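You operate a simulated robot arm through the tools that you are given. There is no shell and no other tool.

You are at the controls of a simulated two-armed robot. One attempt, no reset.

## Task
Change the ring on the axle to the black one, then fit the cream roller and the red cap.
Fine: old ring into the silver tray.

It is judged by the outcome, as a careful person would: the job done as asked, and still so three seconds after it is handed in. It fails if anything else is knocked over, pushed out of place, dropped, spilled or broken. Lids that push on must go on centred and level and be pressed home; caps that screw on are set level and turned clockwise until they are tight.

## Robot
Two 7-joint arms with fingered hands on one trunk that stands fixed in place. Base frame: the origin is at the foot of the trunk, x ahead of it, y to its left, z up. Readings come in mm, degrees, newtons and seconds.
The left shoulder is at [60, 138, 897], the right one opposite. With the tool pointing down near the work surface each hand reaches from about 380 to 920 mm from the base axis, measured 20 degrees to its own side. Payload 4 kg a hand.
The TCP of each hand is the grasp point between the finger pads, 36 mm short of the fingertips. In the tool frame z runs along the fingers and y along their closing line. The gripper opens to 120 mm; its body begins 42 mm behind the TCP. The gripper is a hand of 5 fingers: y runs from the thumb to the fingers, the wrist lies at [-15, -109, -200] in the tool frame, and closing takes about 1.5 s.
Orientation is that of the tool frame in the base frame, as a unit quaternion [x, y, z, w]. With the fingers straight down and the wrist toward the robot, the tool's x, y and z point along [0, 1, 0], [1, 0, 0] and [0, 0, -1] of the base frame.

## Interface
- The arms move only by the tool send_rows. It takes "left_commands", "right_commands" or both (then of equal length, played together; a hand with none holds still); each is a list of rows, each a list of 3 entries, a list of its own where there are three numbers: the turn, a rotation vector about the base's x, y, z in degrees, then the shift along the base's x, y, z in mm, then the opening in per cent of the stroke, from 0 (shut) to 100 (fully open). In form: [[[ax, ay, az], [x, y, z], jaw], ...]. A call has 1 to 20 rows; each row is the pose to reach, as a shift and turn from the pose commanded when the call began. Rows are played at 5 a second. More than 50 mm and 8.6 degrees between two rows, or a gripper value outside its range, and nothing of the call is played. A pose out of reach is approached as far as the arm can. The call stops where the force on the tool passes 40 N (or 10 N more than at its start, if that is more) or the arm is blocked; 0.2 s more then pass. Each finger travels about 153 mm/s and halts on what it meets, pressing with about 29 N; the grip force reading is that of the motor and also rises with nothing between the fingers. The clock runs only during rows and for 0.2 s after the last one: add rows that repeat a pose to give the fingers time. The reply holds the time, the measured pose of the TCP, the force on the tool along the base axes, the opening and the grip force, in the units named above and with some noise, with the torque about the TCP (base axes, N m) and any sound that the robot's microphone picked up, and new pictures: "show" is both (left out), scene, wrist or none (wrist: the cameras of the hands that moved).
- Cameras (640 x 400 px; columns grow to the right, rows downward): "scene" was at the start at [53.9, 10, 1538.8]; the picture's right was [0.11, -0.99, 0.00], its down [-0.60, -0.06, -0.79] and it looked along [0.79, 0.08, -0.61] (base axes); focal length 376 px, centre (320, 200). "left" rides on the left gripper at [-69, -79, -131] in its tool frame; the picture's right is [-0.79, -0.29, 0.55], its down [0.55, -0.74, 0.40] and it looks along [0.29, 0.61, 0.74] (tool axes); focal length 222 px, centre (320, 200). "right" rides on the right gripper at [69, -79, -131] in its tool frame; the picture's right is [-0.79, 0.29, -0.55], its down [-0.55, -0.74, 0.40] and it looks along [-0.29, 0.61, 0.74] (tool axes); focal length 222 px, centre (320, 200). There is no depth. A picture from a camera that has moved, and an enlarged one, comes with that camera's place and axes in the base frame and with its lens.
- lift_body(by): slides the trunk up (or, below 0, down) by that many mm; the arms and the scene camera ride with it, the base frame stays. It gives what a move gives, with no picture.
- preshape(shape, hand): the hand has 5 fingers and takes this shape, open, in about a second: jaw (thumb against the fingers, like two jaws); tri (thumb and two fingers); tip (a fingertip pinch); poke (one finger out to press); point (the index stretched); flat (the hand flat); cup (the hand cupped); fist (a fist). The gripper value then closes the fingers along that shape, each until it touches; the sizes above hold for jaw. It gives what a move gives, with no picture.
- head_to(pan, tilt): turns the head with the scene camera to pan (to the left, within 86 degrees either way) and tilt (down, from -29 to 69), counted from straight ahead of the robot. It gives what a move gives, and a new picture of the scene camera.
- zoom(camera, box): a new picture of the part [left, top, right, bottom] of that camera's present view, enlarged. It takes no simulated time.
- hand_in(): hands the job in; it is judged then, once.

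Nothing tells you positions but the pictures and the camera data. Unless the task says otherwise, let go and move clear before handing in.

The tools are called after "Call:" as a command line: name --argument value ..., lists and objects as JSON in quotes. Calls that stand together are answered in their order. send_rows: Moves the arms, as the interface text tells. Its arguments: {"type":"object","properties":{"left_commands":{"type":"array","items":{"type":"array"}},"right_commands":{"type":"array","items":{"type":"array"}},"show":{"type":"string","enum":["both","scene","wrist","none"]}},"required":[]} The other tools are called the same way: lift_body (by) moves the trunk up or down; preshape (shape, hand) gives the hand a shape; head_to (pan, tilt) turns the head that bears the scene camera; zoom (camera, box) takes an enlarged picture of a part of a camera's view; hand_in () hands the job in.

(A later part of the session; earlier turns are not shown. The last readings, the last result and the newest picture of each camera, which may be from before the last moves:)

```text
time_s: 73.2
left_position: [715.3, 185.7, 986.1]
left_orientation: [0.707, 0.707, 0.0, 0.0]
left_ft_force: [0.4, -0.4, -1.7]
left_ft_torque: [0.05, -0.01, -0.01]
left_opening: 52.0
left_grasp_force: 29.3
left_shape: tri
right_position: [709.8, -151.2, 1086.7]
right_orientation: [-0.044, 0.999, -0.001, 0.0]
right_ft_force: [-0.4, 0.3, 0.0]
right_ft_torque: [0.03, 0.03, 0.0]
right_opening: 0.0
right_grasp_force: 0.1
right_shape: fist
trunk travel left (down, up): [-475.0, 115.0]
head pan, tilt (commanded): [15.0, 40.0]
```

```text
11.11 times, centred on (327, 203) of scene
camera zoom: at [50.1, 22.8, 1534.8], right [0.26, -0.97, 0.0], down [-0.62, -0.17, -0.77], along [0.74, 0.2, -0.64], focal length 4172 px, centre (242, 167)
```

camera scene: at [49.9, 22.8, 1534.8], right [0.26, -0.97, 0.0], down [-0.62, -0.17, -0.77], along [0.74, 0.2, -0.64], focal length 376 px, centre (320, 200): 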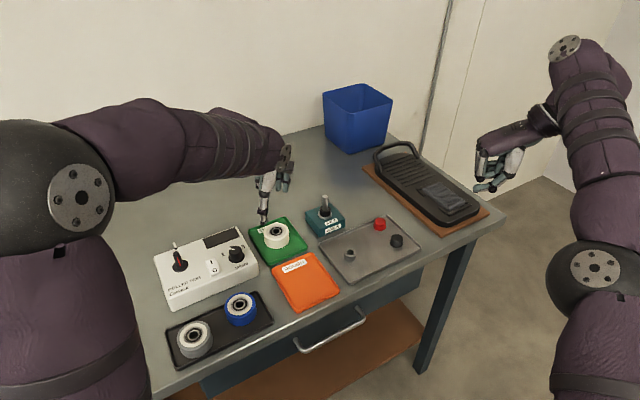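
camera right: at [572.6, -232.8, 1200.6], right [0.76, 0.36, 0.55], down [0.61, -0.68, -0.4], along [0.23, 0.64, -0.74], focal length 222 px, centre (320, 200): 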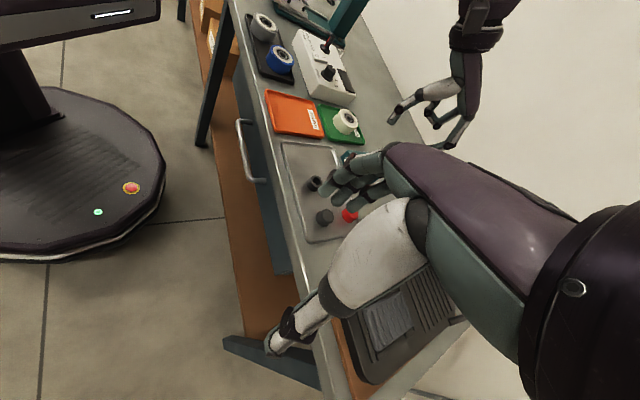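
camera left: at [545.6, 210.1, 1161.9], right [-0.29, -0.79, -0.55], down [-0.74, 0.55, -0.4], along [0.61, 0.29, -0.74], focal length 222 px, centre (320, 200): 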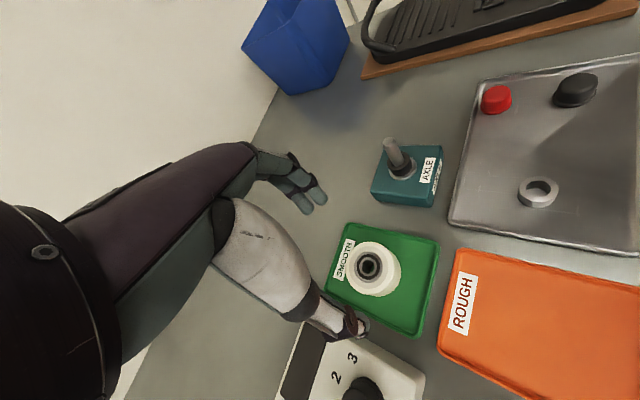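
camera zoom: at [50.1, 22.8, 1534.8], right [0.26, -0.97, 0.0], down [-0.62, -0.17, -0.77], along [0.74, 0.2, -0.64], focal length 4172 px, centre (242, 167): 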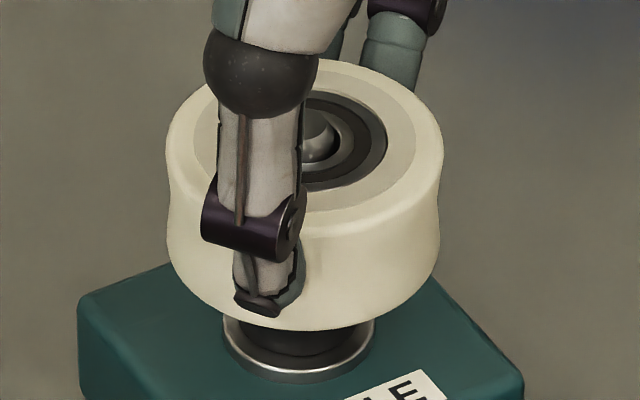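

The tip is out the top. I'll lower the rest in 1 mm steps until the roller rests on the black ring.

Call:
send_rows --left_commands '[[[0, 0, 0], [0, 0, -1], 35], [[0, 0, 0], [0, 0, -2], 35], [[0, 0, 0], [0, 0, -3], 35], [[0, 0, 0], [0, 0, -4], 35], [[0, 0, 0], [0, 0, -5], 35]]' --show "none"

Call:
zoom --camera "right" --box '[320, 106, 370, 150]'

Call:
zoom --camera "scene" --box '[309, 185, 345, 221]'

```text
time_s: 74.4
left_position: [715.6, 186.1, 980.6]
left_orientation: [0.707, 0.707, 0.0, 0.0]
left_ft_force: [0.0, -0.3, -0.9]
left_ft_torque: [0.02, 0.04, -0.01]
left_opening: 52.0
left_grasp_force: 28.7
left_shape: tri
right_position: [709.9, -150.7, 1087.6]
right_orientation: [-0.044, 0.999, 0.0, 0.0]
right_ft_force: [-0.4, 0.1, 0.0]
right_ft_torque: [0.03, -0.02, -0.01]
right_opening: 0.2
right_grasp_force: 0.0
right_shape: fist
trunk travel left (down, up): [-475.0, 115.0]
head pan, tilt (commanded): [15.0, 40.0]
```

```text
9.09 times, centred on (345, 128) of right
camera zoom: at [647.5, -235.8, 1217.9], right [0.76, 0.36, 0.55], down [0.61, -0.68, -0.4], along [0.23, 0.64, -0.74], focal length 2019 px, centre (93, 854)
```

zoom: 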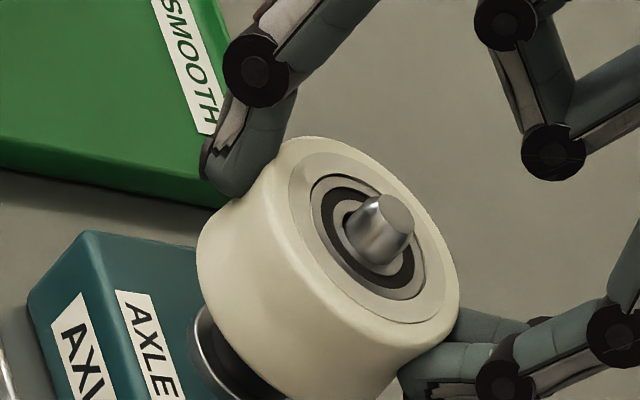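

```text
11.11 times, centred on (327, 203) of scene
camera zoom: at [50.1, 22.8, 1534.8], right [0.26, -0.97, 0.0], down [-0.62, -0.17, -0.77], along [0.74, 0.2, -0.64], focal length 4172 px, centre (242, 167)
```

zoom: 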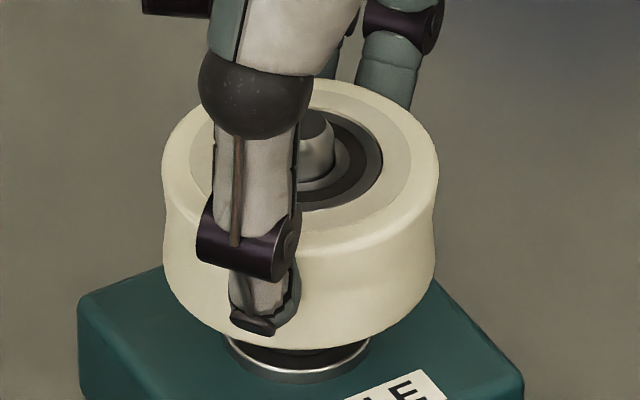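

Call:
send_rows --left_commands '[[[0, 0, 0], [0, 0, -1], 35], [[0, 0, 0], [0, 0, -2], 35], [[0, 0, 0], [0, 0, -3], 35], [[0, 0, 0], [0, 0, -4], 35], [[0, 0, 0], [0, 0, -5], 35]]' --show "none"

Call:
zoom --camera "right" --box '[320, 106, 370, 150]'

Call:
zoom --camera "scene" --box '[309, 190, 345, 226]'

```text
time_s: 75.6
left_position: [716.3, 186.7, 979.4]
left_orientation: [0.707, 0.707, 0.001, 0.001]
left_ft_force: [0.4, 0.1, 8.2]
left_ft_torque: [-0.02, -0.04, -0.03]
left_opening: 52.1
left_grasp_force: 29.3
left_shape: tri
right_position: [709.3, -151.3, 1087.2]
right_orientation: [-0.044, 0.999, 0.0, 0.0]
right_ft_force: [0.5, -0.1, 0.2]
right_ft_torque: [0.01, -0.03, -0.01]
right_opening: 0.3
right_grasp_force: 0.1
right_shape: fist
trunk travel left (down, up): [-475.0, 115.0]
head pan, tilt (commanded): [15.0, 40.0]
```

```text
9.09 times, centred on (345, 128) of right
camera zoom: at [646.8, -236.1, 1218.4], right [0.76, 0.36, 0.55], down [0.61, -0.68, -0.4], along [0.23, 0.64, -0.74], focal length 2019 px, centre (93, 854)
```

zoom: 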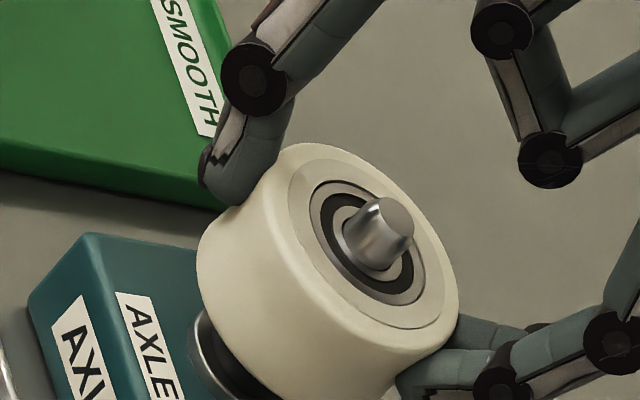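

```text
11.11 times, centred on (327, 208) of scene
camera zoom: at [49.2, 22.5, 1535.0], right [0.26, -0.97, 0.0], down [-0.62, -0.17, -0.77], along [0.74, 0.2, -0.64], focal length 4172 px, centre (242, 111)
```

zoom: 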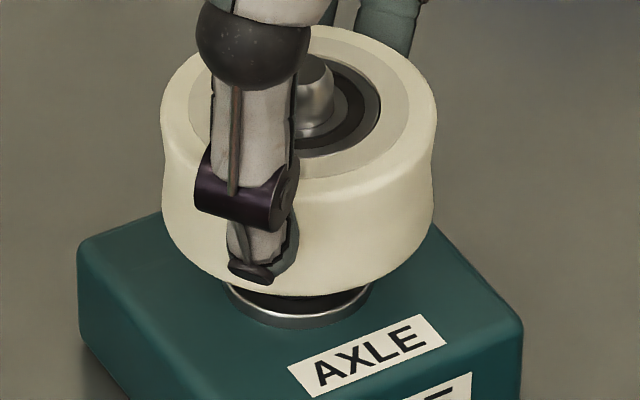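

Contact (8 N) came with the tip about 10 mm above the roller face, which matches the roller sitting on the black ring. I'll relax the push, release, and check the seating.

Call:
send_rows --left_commands '[[[0, 0, 0], [0, 0, 1.5], 38], [[0, 0, 0], [0, 0, 2.5], 44], [[0, 0, 0], [0, 0, 2.5], 50], [[0, 0, 0], [0, 0, 2.5], 56], [[0, 0, 0], [0, 0, 2.5], 64], [[0, 0, 0], [0, 0, 2.5], 72], [[0, 0, 0], [0, 0, 2.5], 80], [[0, 0, 0], [0, 0, 2.5], 80]]' --show "none"

Call:
zoom --camera "right" --box '[310, 100, 374, 160]'

Call:
zoom --camera "scene" --box '[305, 185, 350, 230]'

```text
time_s: 77.4
left_position: [714.1, 187.7, 979.5]
left_orientation: [0.707, 0.707, -0.001, 0.0]
left_ft_force: [-0.6, -0.2, 1.2]
left_ft_torque: [0.02, -0.01, 0.01]
left_opening: 95.7
left_grasp_force: 0.0
left_shape: tri
right_position: [708.8, -150.9, 1087.1]
right_orientation: [-0.044, 0.999, 0.0, -0.001]
right_ft_force: [0.2, 0.2, -0.8]
right_ft_torque: [0.02, 0.02, 0.0]
right_opening: 0.0
right_grasp_force: 0.1
right_shape: fist
trunk travel left (down, up): [-475.0, 115.0]
head pan, tilt (commanded): [15.0, 40.0]
```

```text
6.67 times, centred on (342, 130) of right
camera zoom: at [647.4, -235.8, 1217.9], right [0.76, 0.36, 0.55], down [0.61, -0.68, -0.4], along [0.23, 0.64, -0.74], focal length 1481 px, centre (173, 667)
```

zoom: 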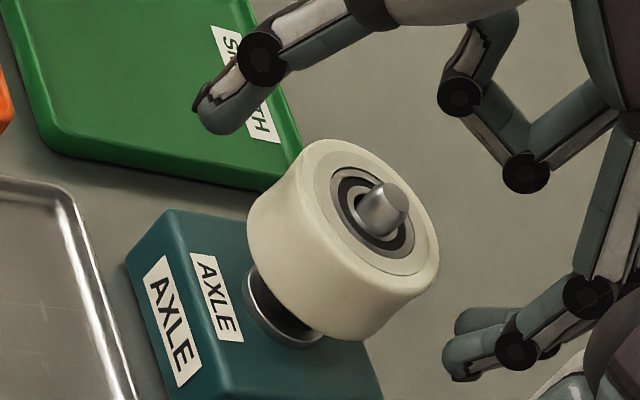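

```text
8.89 times, centred on (328, 208) of scene
camera zoom: at [50.0, 22.8, 1534.8], right [0.26, -0.97, 0.0], down [-0.62, -0.17, -0.77], along [0.74, 0.2, -0.64], focal length 3338 px, centre (253, 133)
```

zoom: 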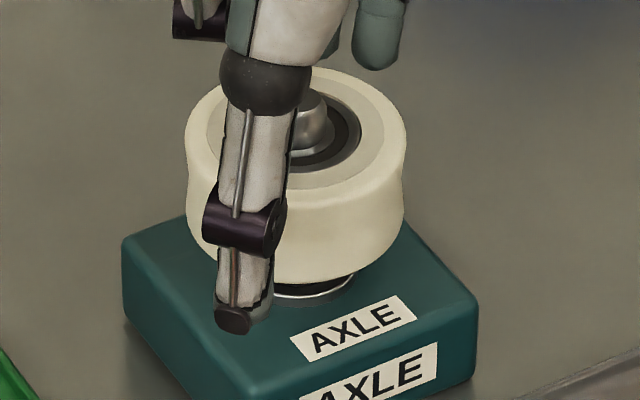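

The roller is seated on the black ring with about 10 mm of shaft showing. Next I'll back the left hand straight up, then look at the red cap and its clearance to the tray rim.

Call:
send_rows --left_commands '[[[0, 0, 0], [0, 0, 15], 80], [[0, 0, 0], [0, 0, 35], 80], [[0, 0, 0], [0, 0, 60], 80], [[0, 0, 0], [-10, 15, 80], 70], [[0, 0, 0], [-30, 30, 90], 60], [[0, 0, 0], [-30, 30, 90], 50]]' --show "none"

Call:
zoom --camera "scene" --box '[300, 180, 428, 290]'

Call:
zoom --camera "scene" --box '[360, 205, 410, 245]'

Call:
zoom --camera "right" --box '[260, 120, 360, 220]'

Call:
zoom --camera "left" --box '[380, 80, 640, 280]'

```text
time_s: 78.8
left_position: [686.1, 218.8, 1069.2]
left_orientation: [0.707, 0.707, 0.0, 0.0]
left_ft_force: [-0.1, -0.1, -0.1]
left_ft_torque: [-0.05, 0.04, 0.06]
left_opening: 60.3
left_grasp_force: 0.1
left_shape: tri
right_position: [708.6, -151.0, 1088.5]
right_orientation: [-0.044, 0.999, 0.0, 0.001]
right_ft_force: [0.3, 0.6, -0.3]
right_ft_torque: [0.0, -0.01, -0.02]
right_opening: 0.0
right_grasp_force: 0.0
right_shape: fist
trunk travel left (down, up): [-475.0, 115.0]
head pan, tilt (commanded): [15.0, 40.0]
```

```text
3.64 times, centred on (364, 235) of scene
camera zoom: at [50.4, 22.7, 1534.8], right [0.26, -0.97, 0.0], down [-0.62, -0.17, -0.77], along [0.74, 0.2, -0.64], focal length 1365 px, centre (160, 73)
```

zoom: 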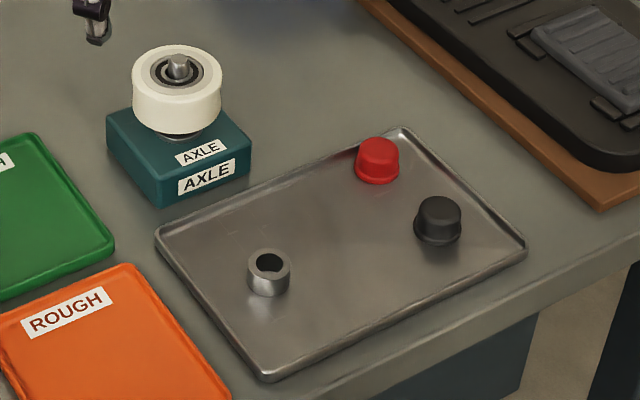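

```text
10.00 times, centred on (385, 225) of scene
camera zoom: at [50.4, 22.7, 1534.8], right [0.26, -0.97, 0.0], down [-0.62, -0.17, -0.77], along [0.74, 0.2, -0.64], focal length 3755 px, centre (-330, -50)
```

zoom: 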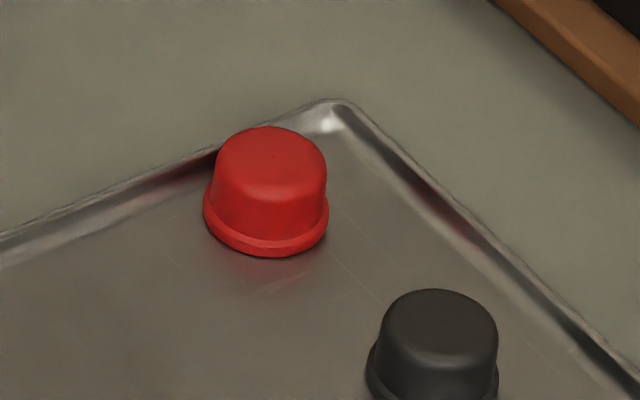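

```text
4.00 times, centred on (310, 170) of right
camera zoom: at [647.7, -236.0, 1217.7], right [0.76, 0.36, 0.55], down [0.61, -0.68, -0.4], along [0.23, 0.64, -0.74], focal length 888 px, centre (360, 320)
```

zoom: 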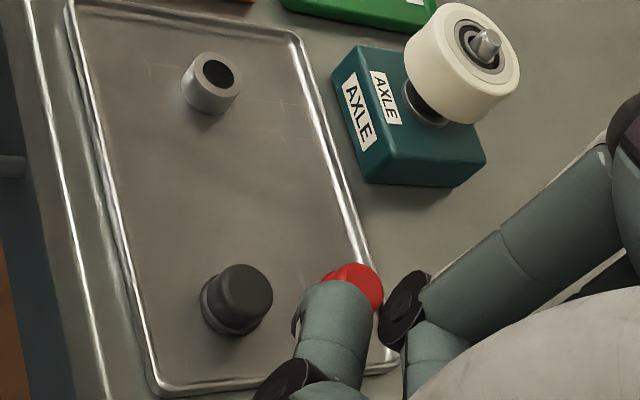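

```text
2.00 times, centred on (510, 180) of left
camera zoom: at [606.5, 148.2, 1200.3], right [-0.29, -0.78, -0.55], down [-0.74, 0.55, -0.4], along [0.61, 0.29, -0.74], focal length 444 px, centre (-60, 240)
```

zoom: 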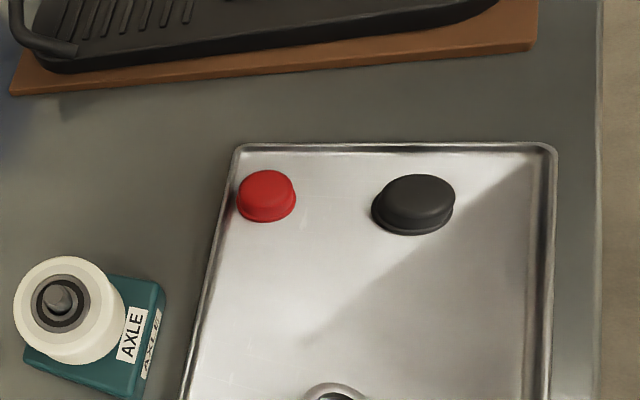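

The cap sits nearly against the tray's back rim. I'll turn the hand −44° so the fingers close parallel to that rim, and move above the cap.

Call:
send_rows --left_commands '[[[0, 0, -7], [8, -25, 0], 50], [[0, 0, -14], [16, -55, 0], 50], [[0, 0, -21], [25, -85, 0], 50], [[0, 0, -28], [34, -115, -10], 50], [[0, 0, -36], [42, -142, -25], 50], [[0, 0, -44], [49.5, -168, -45], 50], [[0, 0, -44], [49.5, -168, -65], 50], [[0, 0, -44], [49.5, -168, -65], 50]]' --show "both"

Call:
zoom --camera "left" --box '[260, 170, 420, 310]'

Call:
zoom --camera "scene" --box '[350, 180, 420, 240]'

```text
time_s: 80.6
left_position: [735.9, 47.4, 1003.4]
left_orientation: [0.921, 0.39, 0.0, 0.001]
left_ft_force: [0.3, -0.2, -0.2]
left_ft_torque: [0.03, -0.01, 0.03]
left_opening: 60.1
left_grasp_force: 0.0
left_shape: tri
right_position: [709.1, -151.6, 1087.0]
right_orientation: [-0.044, 0.999, 0.0, -0.001]
right_ft_force: [-0.5, -0.3, 0.7]
right_ft_torque: [0.0, 0.0, 0.02]
right_opening: 0.0
right_grasp_force: 0.1
right_shape: fist
trunk travel left (down, up): [-475.0, 115.0]
head pan, tilt (commanded): [15.0, 40.0]
camera scene: at [50.0, 22.8, 1534.8], right [0.26, -0.97, 0.0], down [-0.62, -0.17, -0.77], along [0.74, 0.2, -0.64], focal length 376 px, centre (320, 200)
camera left: at [629.8, 52.1, 1133.6], right [-0.75, -0.36, -0.55], down [-0.15, 0.91, -0.4], along [0.64, -0.22, -0.74], focal length 222 px, centre (320, 200)
```

scene: 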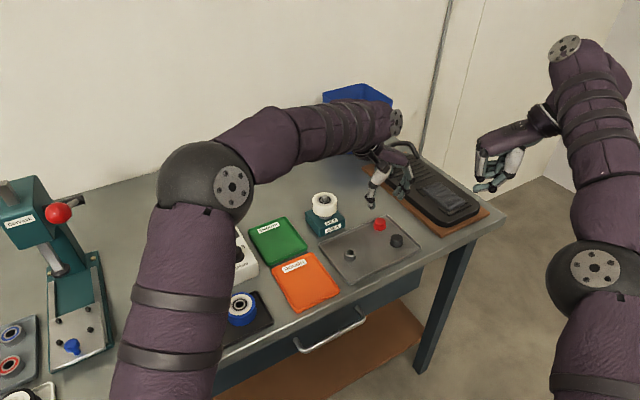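
left: 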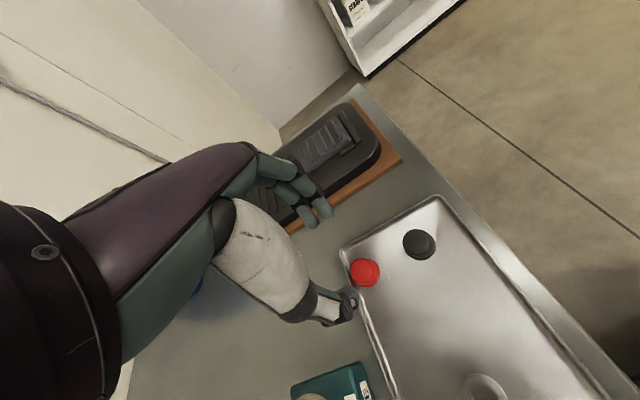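

```text
2.86 times, centred on (340, 240) of left
camera zoom: at [629.8, 52.1, 1133.6], right [-0.75, -0.36, -0.55], down [-0.15, 0.91, -0.4], along [0.64, -0.22, -0.74], focal length 635 px, centre (263, 86)
```

zoom: 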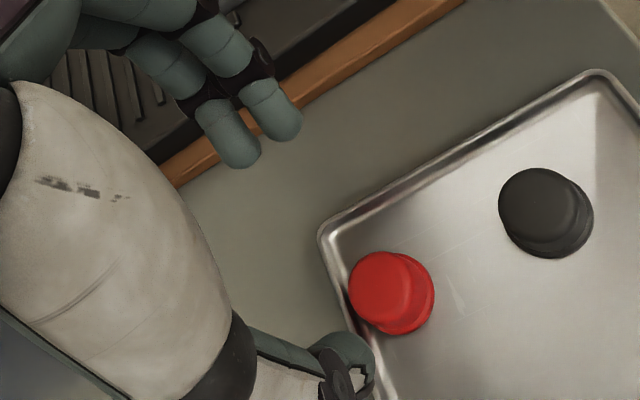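

```text
6.67 times, centred on (385, 210) of scene
camera zoom: at [50.0, 22.8, 1534.8], right [0.26, -0.97, 0.0], down [-0.62, -0.17, -0.77], along [0.74, 0.2, -0.64], focal length 2503 px, centre (-113, 133)
```

zoom: 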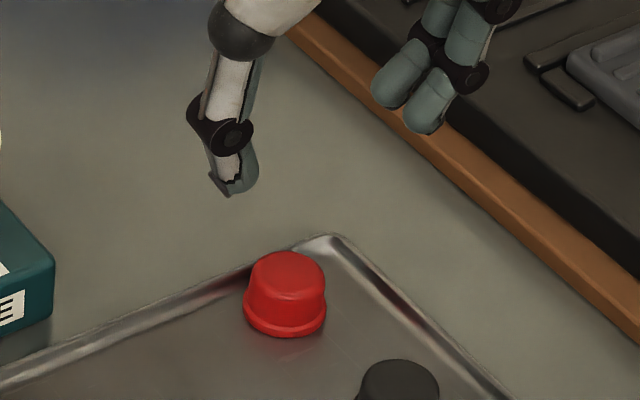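

The cap is at about (739, 52.6), 6.5 mm off laterally. I'll shift (+1.6, +2.6) and lower partway.

Call:
send_rows --left_commands '[[[0, 0, 0], [1.6, 2.6, -15], 48], [[0, 0, 0], [1.6, 2.6, -35], 46], [[0, 0, 0], [1.6, 2.6, -52], 45], [[0, 0, 0], [1.6, 2.6, -58], 45], [[0, 0, 0], [1.6, 2.6, -58], 45]]' --show "none"

Call:
zoom --camera "left" --box '[260, 180, 404, 310]'

Call:
zoom --camera "scene" --box '[355, 195, 415, 250]'

Call:
zoom --camera "right" --box '[280, 130, 380, 220]'

```text
time_s: 81.8
left_position: [735.9, 50.7, 944.9]
left_orientation: [0.921, 0.391, -0.001, 0.0]
left_ft_force: [0.2, 0.8, 0.4]
left_ft_torque: [0.01, -0.03, 0.01]
left_opening: 54.2
left_grasp_force: 0.1
left_shape: tri
right_position: [708.9, -151.1, 1087.1]
right_orientation: [-0.044, 0.999, 0.0, 0.001]
right_ft_force: [0.0, 0.1, 0.0]
right_ft_torque: [0.0, -0.02, 0.02]
right_opening: 0.0
right_grasp_force: 0.0
right_shape: fist
trunk travel left (down, up): [-475.0, 115.0]
head pan, tilt (commanded): [15.0, 40.0]
```

```text
3.08 times, centred on (332, 245) of left
camera zoom: at [631.2, 54.7, 1076.2], right [-0.75, -0.36, -0.55], down [-0.15, 0.91, -0.4], along [0.64, -0.22, -0.74], focal length 684 px, centre (283, 62)
```

zoom: 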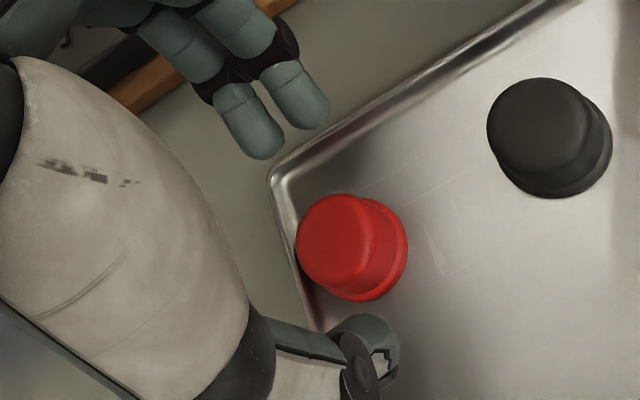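

```text
7.27 times, centred on (385, 222) of scene
camera zoom: at [50.0, 22.8, 1534.8], right [0.26, -0.97, 0.0], down [-0.62, -0.17, -0.77], along [0.74, 0.2, -0.64], focal length 2731 px, centre (-153, 36)
```

zoom: 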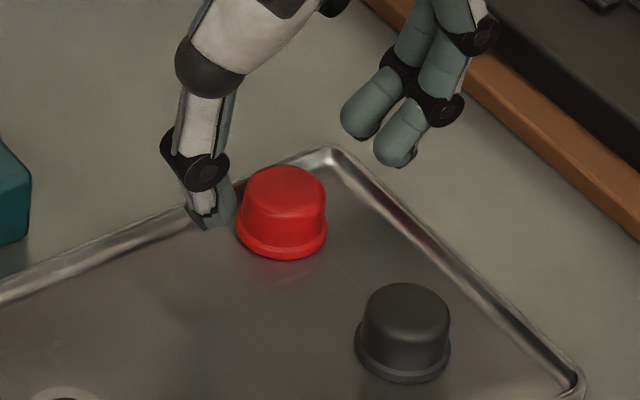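

```text
4.44 times, centred on (330, 175) of right
camera zoom: at [647.5, -235.8, 1217.9], right [0.76, 0.36, 0.55], down [0.61, -0.68, -0.4], along [0.23, 0.64, -0.74], focal length 987 px, centre (276, 311)
```

zoom: 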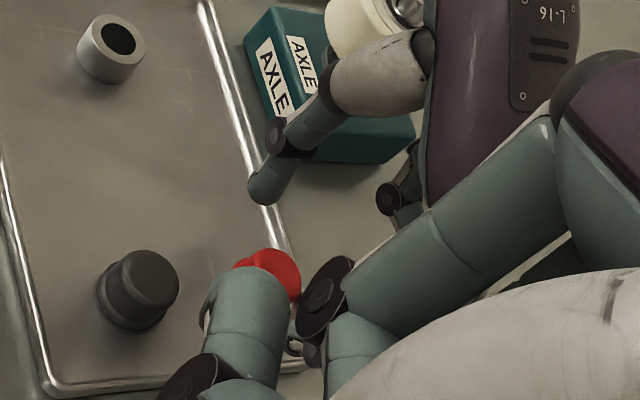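

The thumb and fingers line up parallel to the rim. I'll shift 2 mm away from the rim and lower to grasp height (TCP ≈ 928.5).

Call:
send_rows --left_commands '[[[0, 0, 0], [-1.4, -1.4, 0], 45], [[0, 0, 0], [-1.4, -1.4, -5], 45], [[0, 0, 0], [-1.4, -1.4, -10], 45], [[0, 0, 0], [-1.4, -1.4, -14], 44], [[0, 0, 0], [-1.4, -1.4, -16.4], 40], [[0, 0, 0], [-1.4, -1.4, -16.4], 36]]' --show "none"

Call:
zoom --camera "left" --box '[270, 190, 390, 300]'

Call:
zoom --camera "scene" --box '[360, 200, 410, 245]'

```text
time_s: 83.2
left_position: [735.4, 48.1, 928.2]
left_orientation: [0.921, 0.391, 0.0, 0.0]
left_ft_force: [0.2, 0.9, -0.4]
left_ft_torque: [0.0, 0.01, -0.03]
left_opening: 43.5
left_grasp_force: 0.0
left_shape: tri
right_position: [708.8, -151.7, 1086.5]
right_orientation: [-0.043, 0.999, 0.0, 0.0]
right_ft_force: [0.4, -0.2, 0.9]
right_ft_torque: [-0.03, -0.04, -0.02]
right_opening: 0.0
right_grasp_force: 0.1
right_shape: fist
trunk travel left (down, up): [-475.0, 115.0]
head pan, tilt (commanded): [15.0, 40.0]
```

```text
3.64 times, centred on (330, 245) of left
camera zoom: at [630.5, 52.4, 1059.5], right [-0.75, -0.36, -0.55], down [-0.15, 0.91, -0.4], along [0.64, -0.22, -0.74], focal length 808 px, centre (284, 36)
```

zoom: 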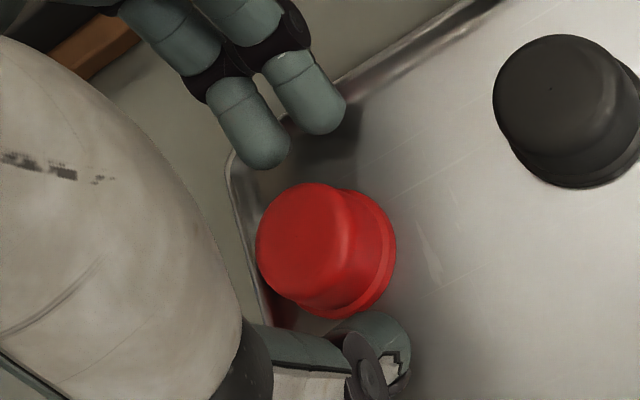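

```text
8.89 times, centred on (385, 222) of scene
camera zoom: at [50.0, 22.8, 1534.8], right [0.26, -0.97, 0.0], down [-0.62, -0.17, -0.77], along [0.74, 0.2, -0.64], focal length 3338 px, centre (-258, 0)
```

zoom: 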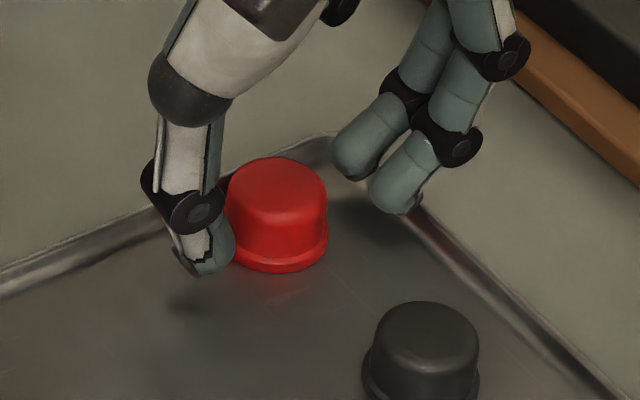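

The cap is nicely between thumb and fingers, with everything inside the rim. I'll close gently.

Call:
send_rows --left_commands '[[[0, 0, 0], [0, 0, 0], 32], [[0, 0, 0], [0, 0, 0], 28], [[0, 0, 0], [0, 0, 0], 24], [[0, 0, 0], [0, 0, 0], 20], [[0, 0, 0], [0, 0, 0], 15], [[0, 0, 0], [0, 0, 0], 10], [[0, 0, 0], [0, 0, 0], 10], [[0, 0, 0], [0, 0, 0], 10]]' --show "none"

Call:
zoom --camera "left" --box '[270, 190, 390, 300]'

Call:
zoom --camera "scene" --box '[360, 200, 410, 245]'

```text
time_s: 85.0
left_position: [734.8, 48.5, 928.3]
left_orientation: [0.92, 0.391, 0.0, -0.001]
left_ft_force: [-1.3, 0.4, 0.8]
left_ft_torque: [0.01, -0.01, 0.02]
left_opening: 14.2
left_grasp_force: 29.3
left_shape: tri
right_position: [708.8, -150.9, 1087.7]
right_orientation: [-0.043, 0.999, -0.001, 0.0]
right_ft_force: [-0.7, -0.3, 0.2]
right_ft_torque: [0.0, 0.0, -0.02]
right_opening: 0.0
right_grasp_force: 0.1
right_shape: fist
trunk travel left (down, up): [-475.0, 115.0]
head pan, tilt (commanded): [15.0, 40.0]
```

```text
3.64 times, centred on (330, 245) of left
camera zoom: at [630.3, 52.4, 1059.8], right [-0.75, -0.36, -0.55], down [-0.15, 0.91, -0.4], along [0.64, -0.22, -0.74], focal length 808 px, centre (284, 36)
```

zoom: 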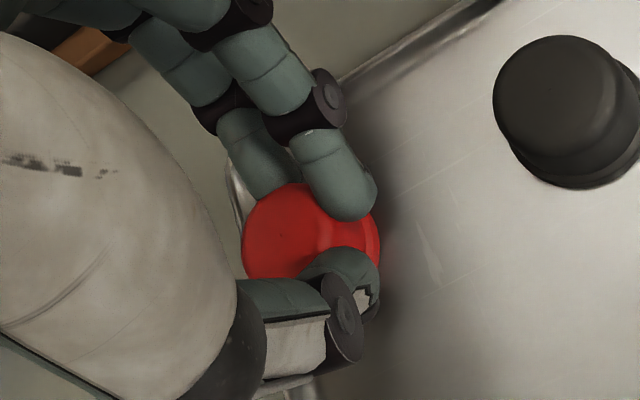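

```text
8.89 times, centred on (385, 222) of scene
camera zoom: at [49.8, 22.8, 1534.9], right [0.26, -0.97, 0.0], down [-0.62, -0.17, -0.77], along [0.74, 0.2, -0.64], focal length 3338 px, centre (-258, 0)
```

zoom: 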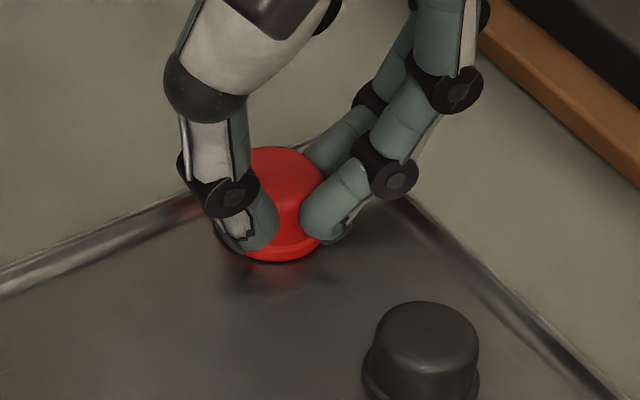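

The cap is gripped (29 N), somewhat off the grip's centreline. I'll lift a few millimetres and check that it holds and stays level.

Call:
send_rows --left_commands '[[[0, 0, 0], [0, 0, 2], 10], [[0, 0, 0], [0, 0, 5], 10], [[0, 0, 0], [0, 0, 10], 10], [[0, 0, 0], [0, 0, 10], 10]]' --show "none"

Call:
zoom --camera "left" --box '[270, 190, 390, 300]'

Call:
zoom --camera "scene" --box '[360, 200, 410, 245]'

```text
time_s: 86.0
left_position: [734.8, 48.7, 938.5]
left_orientation: [0.921, 0.391, 0.0, 0.0]
left_ft_force: [0.4, -0.1, -0.9]
left_ft_torque: [0.01, 0.0, 0.0]
left_opening: 13.7
left_grasp_force: 29.6
left_shape: tri
right_position: [708.6, -151.1, 1086.9]
right_orientation: [-0.044, 0.999, 0.0, 0.0]
right_ft_force: [0.4, 0.9, -0.8]
right_ft_torque: [0.0, -0.02, 0.03]
right_opening: 0.0
right_grasp_force: 0.1
right_shape: fist
trunk travel left (down, up): [-475.0, 115.0]
head pan, tilt (commanded): [15.0, 40.0]
```

```text
3.64 times, centred on (330, 245) of left
camera zoom: at [630.0, 53.6, 1069.1], right [-0.75, -0.36, -0.55], down [-0.15, 0.91, -0.4], along [0.64, -0.22, -0.74], focal length 808 px, centre (284, 36)
```

zoom: 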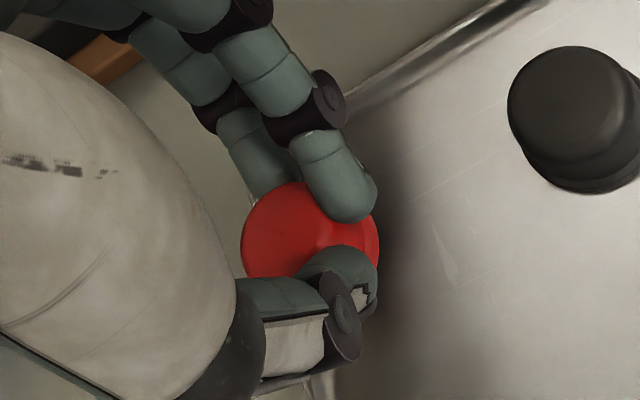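

```text
8.89 times, centred on (385, 222) of scene
camera zoom: at [50.1, 22.8, 1534.8], right [0.26, -0.97, 0.0], down [-0.62, -0.17, -0.77], along [0.74, 0.2, -0.64], focal length 3338 px, centre (-258, 0)
```

zoom: 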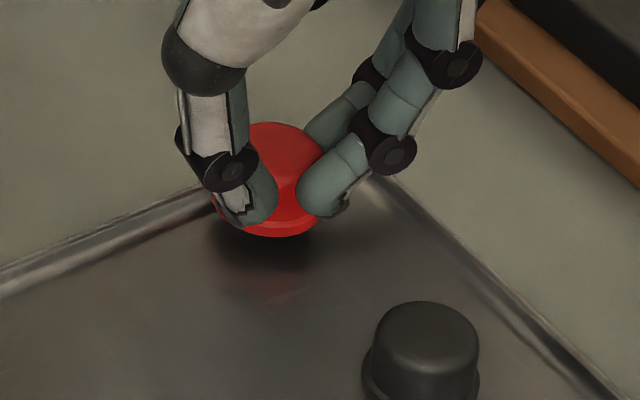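

It holds. Before fitting it I want a better-centred grip, so I'll carry it to a clear spot in the tray (about (682, 80)), turning the hand back, and set it down there to re-grip.

Call:
send_rows --left_commands '[[[0, 0, 0], [0, 0, 8], 10], [[0, 0, 0], [0, 0, 20], 10], [[0, 0, 7.5], [-9, 4, 24], 10], [[0, 0, 15], [-18, 8, 24], 10], [[0, 0, 22.5], [-28, 12, 24], 10], [[0, 0, 30], [-37, 16, 24], 10], [[0, 0, 37], [-47, 20, 24], 10], [[0, 0, 44], [-56, 24, 22], 10], [[0, 0, 44], [-56, 24, 12], 10], [[0, 0, 44], [-56, 24, 2], 10], [[0, 0, 44], [-56, 24, -5], 10], [[0, 0, 44], [-56, 24, -5], 10]]' --show "none"

Call:
zoom --camera "left" --box '[270, 190, 390, 300]'

Call:
zoom --camera "scene" --box '[335, 200, 405, 260]'

Call:
zoom --camera "right" --box '[270, 110, 350, 180]'

```text
time_s: 88.6
left_position: [677.8, 72.9, 932.7]
left_orientation: [0.707, 0.707, 0.0, 0.001]
left_ft_force: [-1.4, -0.5, -0.4]
left_ft_torque: [0.01, -0.02, 0.0]
left_opening: 13.7
left_grasp_force: 28.4
left_shape: tri
right_position: [707.8, -151.2, 1086.4]
right_orientation: [-0.044, 0.999, 0.0, 0.0]
right_ft_force: [-0.9, -0.1, 0.3]
right_ft_torque: [0.0, -0.03, -0.02]
right_opening: 0.0
right_grasp_force: 0.2
right_shape: fist
trunk travel left (down, up): [-475.0, 115.0]
head pan, tilt (commanded): [15.0, 40.0]
```

```text
3.64 times, centred on (330, 245) of left
camera zoom: at [600.1, 1.6, 1063.7], right [-0.29, -0.79, -0.55], down [-0.74, 0.55, -0.4], along [0.61, 0.29, -0.74], focal length 808 px, centre (284, 36)
```

zoom: 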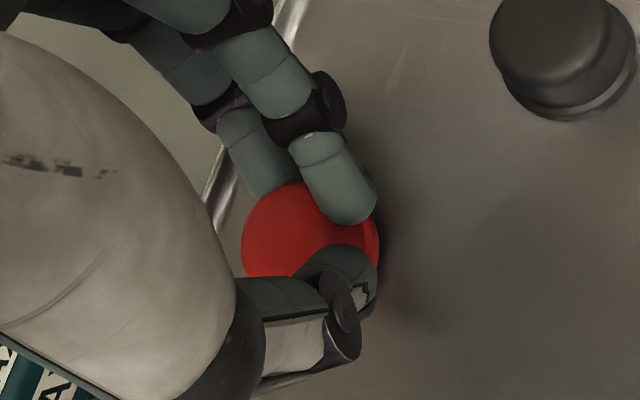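

```text
6.67 times, centred on (370, 230) of scene
camera zoom: at [49.9, 22.8, 1534.8], right [0.26, -0.97, 0.0], down [-0.62, -0.17, -0.77], along [0.74, 0.2, -0.64], focal length 2503 px, centre (-13, 0)
```

zoom: 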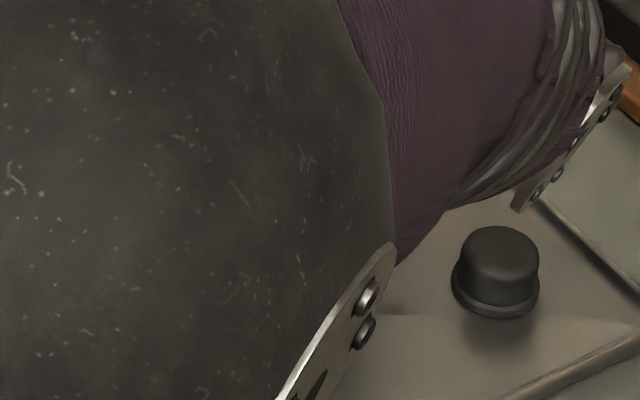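

```text
5.71 times, centred on (310, 145) of right
camera zoom: at [647.4, -235.8, 1218.0], right [0.76, 0.36, 0.55], down [0.61, -0.68, -0.4], along [0.23, 0.64, -0.74], focal length 1269 px, centre (377, 514)
```

zoom: 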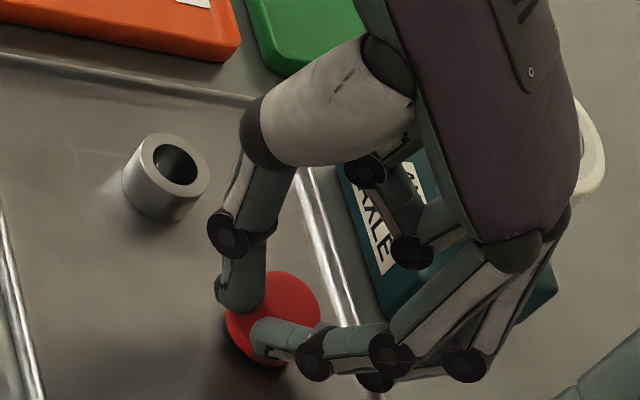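

The cap is over clear tray floor. I'll lower it in small steps to contact.

Call:
send_rows --left_commands '[[[0, 0, 0], [0, 0, -1.5], 10], [[0, 0, 0], [0, 0, -3], 10], [[0, 0, 0], [0, 0, -4.2], 10]]' --show "none"

Call:
zoom --camera "right" --box '[280, 125, 330, 170]'

```text
time_s: 89.4
left_position: [679.1, 71.9, 929.7]
left_orientation: [0.708, 0.707, 0.0, 0.0]
left_ft_force: [0.3, 0.0, 0.1]
left_ft_torque: [0.01, -0.03, -0.02]
left_opening: 13.4
left_grasp_force: 29.4
left_shape: tri
right_position: [709.1, -150.3, 1086.1]
right_orientation: [-0.043, 0.999, 0.0, 0.001]
right_ft_force: [-0.6, -0.5, -0.3]
right_ft_torque: [-0.04, 0.02, 0.01]
right_opening: 0.2
right_grasp_force: 0.0
right_shape: fist
trunk travel left (down, up): [-475.0, 115.0]
head pan, tilt (commanded): [15.0, 40.0]
```

```text
8.89 times, centred on (305, 148) of right
camera zoom: at [647.4, -235.9, 1218.0], right [0.76, 0.36, 0.55], down [0.61, -0.68, -0.4], along [0.23, 0.64, -0.74], focal length 1974 px, centre (453, 667)
```

zoom: 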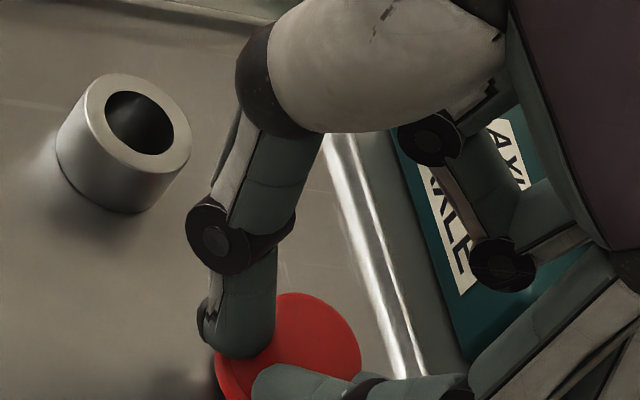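

Call:
send_rows --left_commands '[[[0, 0, 0], [0, 0, -1], 10], [[0, 0, 0], [0, 0, -2], 10], [[0, 0, 0], [0, 0, -2.5], 10]]' --show "none"

Call:
zoom --camera "right" --box '[280, 130, 330, 175]'

```text
time_s: 90.2
left_position: [680.7, 73.0, 930.9]
left_orientation: [0.707, 0.707, 0.001, 0.001]
left_ft_force: [-0.5, -1.9, 7.9]
left_ft_torque: [0.03, -0.14, -0.02]
left_opening: 14.0
left_grasp_force: 29.0
left_shape: tri
right_position: [709.3, -151.6, 1086.9]
right_orientation: [-0.043, 0.999, 0.0, 0.0]
right_ft_force: [0.0, 0.1, 0.9]
right_ft_torque: [0.0, -0.01, -0.01]
right_opening: 0.0
right_grasp_force: 0.1
right_shape: fist
trunk travel left (down, up): [-475.0, 115.0]
head pan, tilt (commanded): [15.0, 40.0]
```

```text
8.89 times, centred on (305, 152) of right
camera zoom: at [646.8, -236.1, 1218.4], right [0.76, 0.36, 0.55], down [0.61, -0.68, -0.4], along [0.23, 0.64, -0.74], focal length 1974 px, centre (453, 622)
```

zoom: 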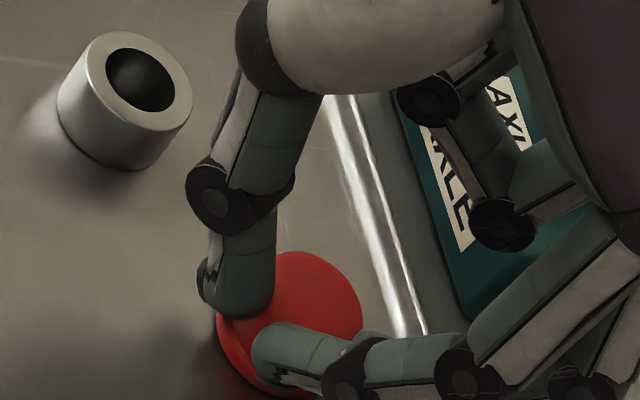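

The cap is on the tray floor. I'll open and look at how it sits.

Call:
send_rows --left_commands '[[[0, 0, 0], [0, 0, 1.5], 14], [[0, 0, 0], [0, 0, 1.5], 20], [[0, 0, 0], [0, 0, 1.5], 28], [[0, 0, 0], [0, 0, 1.5], 36], [[0, 0, 0], [0, 0, 1.5], 45], [[0, 0, 0], [0, 0, 1.5], 45]]' --show "none"

Call:
zoom --camera "left" --box '[270, 190, 390, 300]'

Call:
zoom --camera "right" --box '[270, 120, 340, 180]'

```text
time_s: 91.6
left_position: [680.3, 74.8, 929.2]
left_orientation: [0.707, 0.707, 0.0, 0.0]
left_ft_force: [-0.3, -0.5, -0.6]
left_ft_torque: [0.02, -0.02, 0.01]
left_opening: 53.8
left_grasp_force: 0.1
left_shape: tri
right_position: [709.1, -151.4, 1087.3]
right_orientation: [-0.044, 0.999, 0.0, 0.0]
right_ft_force: [-0.1, -1.0, -0.3]
right_ft_torque: [0.0, 0.01, 0.01]
right_opening: 0.0
right_grasp_force: 0.0
right_shape: fist
trunk travel left (down, up): [-475.0, 115.0]
head pan, tilt (commanded): [15.0, 40.0]
```

```text
3.64 times, centred on (330, 245) of left
camera zoom: at [601.1, 4.1, 1059.9], right [-0.29, -0.79, -0.55], down [-0.74, 0.55, -0.4], along [0.61, 0.29, -0.74], focal length 808 px, centre (284, 36)
```

zoom: 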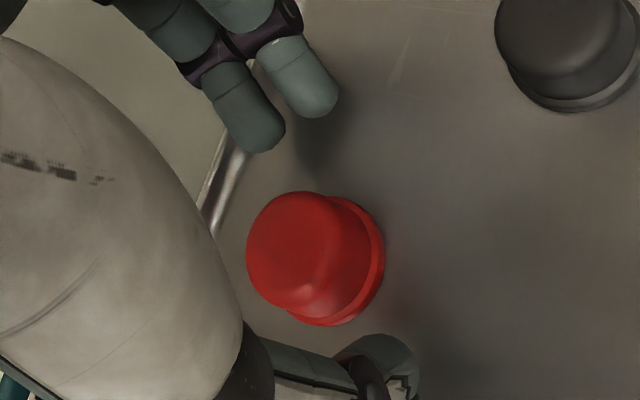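

```text
6.67 times, centred on (305, 150) of right
camera zoom: at [647.4, -235.8, 1218.0], right [0.76, 0.36, 0.55], down [0.61, -0.68, -0.4], along [0.23, 0.64, -0.74], focal length 1481 px, centre (420, 533)
```

zoom: 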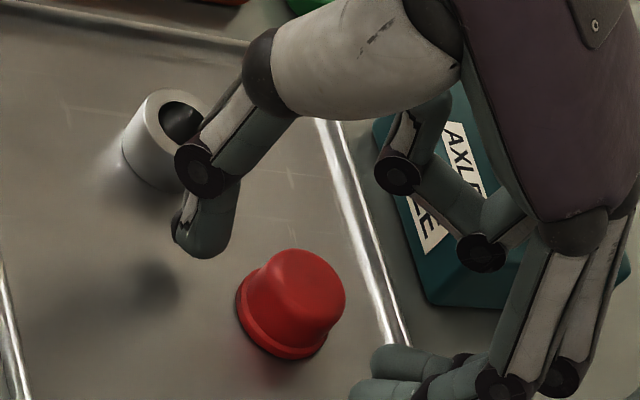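

The cap stands upright in clear space. I'll shift the hand (−2.5, +8) to centre on it and close again.

Call:
send_rows --left_commands '[[[0, 0, 0], [-1, 3, 0], 45], [[0, 0, 0], [-2, 6, 0], 45], [[0, 0, 0], [-2.5, 8, -1], 42], [[0, 0, 0], [-2.5, 8, -1], 36]]' --show "none"

Call:
zoom --camera "left" --box '[270, 190, 390, 300]'

Call:
zoom --camera "right" --box '[270, 120, 340, 180]'

```text
time_s: 92.6
left_position: [677.8, 81.2, 927.5]
left_orientation: [0.707, 0.707, 0.0, 0.001]
left_ft_force: [0.2, -0.7, -0.7]
left_ft_torque: [0.0, 0.01, 0.01]
left_opening: 44.0
left_grasp_force: 0.1
left_shape: tri
right_position: [709.4, -151.4, 1088.1]
right_orientation: [-0.043, 0.999, 0.0, -0.001]
right_ft_force: [0.5, 0.1, 0.2]
right_ft_torque: [-0.01, -0.01, -0.01]
right_opening: 0.1
right_grasp_force: 0.2
right_shape: fist
trunk travel left (down, up): [-475.0, 115.0]
head pan, tilt (commanded): [15.0, 40.0]
```

```text
3.64 times, centred on (330, 245) of left
camera zoom: at [598.1, 11.7, 1058.3], right [-0.29, -0.78, -0.55], down [-0.74, 0.55, -0.4], along [0.61, 0.29, -0.74], focal length 808 px, centre (284, 36)
```

zoom: 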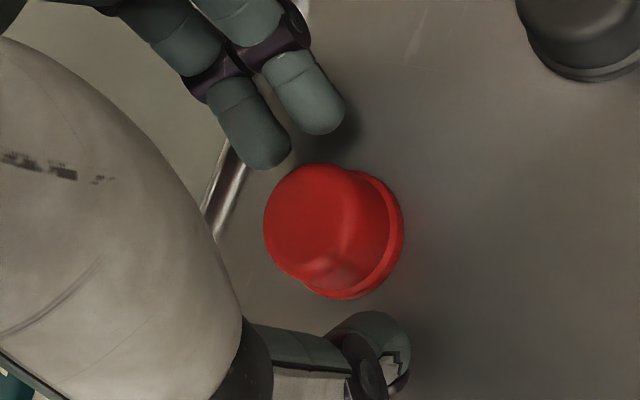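

```text
6.67 times, centred on (305, 150) of right
camera zoom: at [647.4, -235.9, 1217.9], right [0.76, 0.36, 0.55], down [0.61, -0.68, -0.4], along [0.23, 0.64, -0.74], focal length 1481 px, centre (420, 533)
```

zoom: 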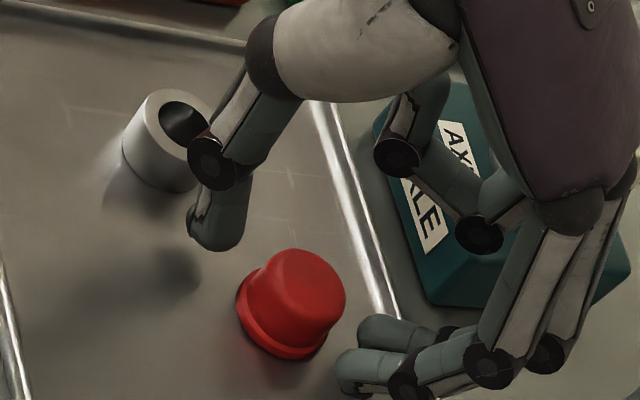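

Well centred now. Closing on the cap.

Call:
send_rows --left_commands '[[[0, 0, 0], [0, 0, 0], 32], [[0, 0, 0], [0, 0, 0], 28], [[0, 0, 0], [0, 0, 0], 24], [[0, 0, 0], [0, 0, 0], 20], [[0, 0, 0], [0, 0, 0], 15], [[0, 0, 0], [0, 0, 0], 10], [[0, 0, 0], [0, 0, 0], 10], [[0, 0, 0], [0, 0, 0], 10]]' --show "none"

Call:
zoom --camera "left" --box '[270, 190, 390, 300]'

Call:
zoom --camera "right" --box '[270, 120, 340, 180]'

```text
time_s: 94.4
left_position: [678.1, 81.6, 928.0]
left_orientation: [0.707, 0.707, 0.0, 0.0]
left_ft_force: [-1.4, 0.6, 1.0]
left_ft_torque: [-0.02, -0.01, 0.0]
left_opening: 20.0
left_grasp_force: 28.6
left_shape: tri
right_position: [709.1, -149.8, 1086.8]
right_orientation: [-0.044, 0.999, 0.0, 0.0]
right_ft_force: [0.1, 0.4, 0.4]
right_ft_torque: [-0.02, 0.02, -0.01]
right_opening: 0.0
right_grasp_force: 0.1
right_shape: fist
trunk travel left (down, up): [-475.0, 115.0]
head pan, tilt (commanded): [15.0, 40.0]
```

```text
3.64 times, centred on (330, 245) of left
camera zoom: at [598.1, 11.7, 1058.4], right [-0.29, -0.79, -0.55], down [-0.74, 0.55, -0.4], along [0.61, 0.29, -0.74], focal length 808 px, centre (284, 36)
```

zoom: 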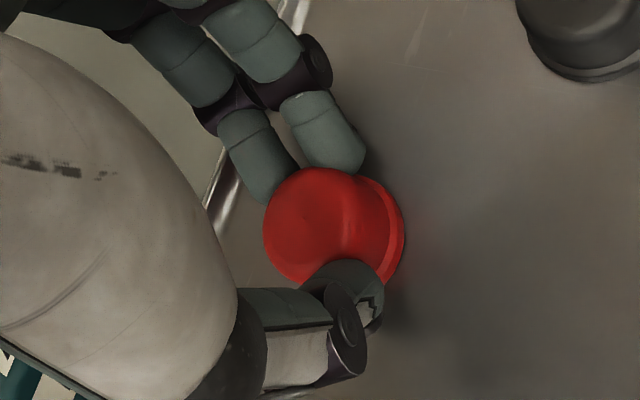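

```text
6.67 times, centred on (305, 150) of right
camera zoom: at [647.3, -235.8, 1218.0], right [0.76, 0.36, 0.55], down [0.61, -0.68, -0.4], along [0.23, 0.64, -0.74], focal length 1481 px, centre (420, 533)
```

zoom: 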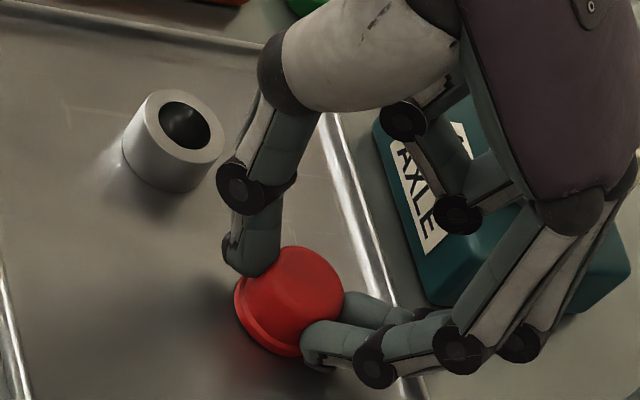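

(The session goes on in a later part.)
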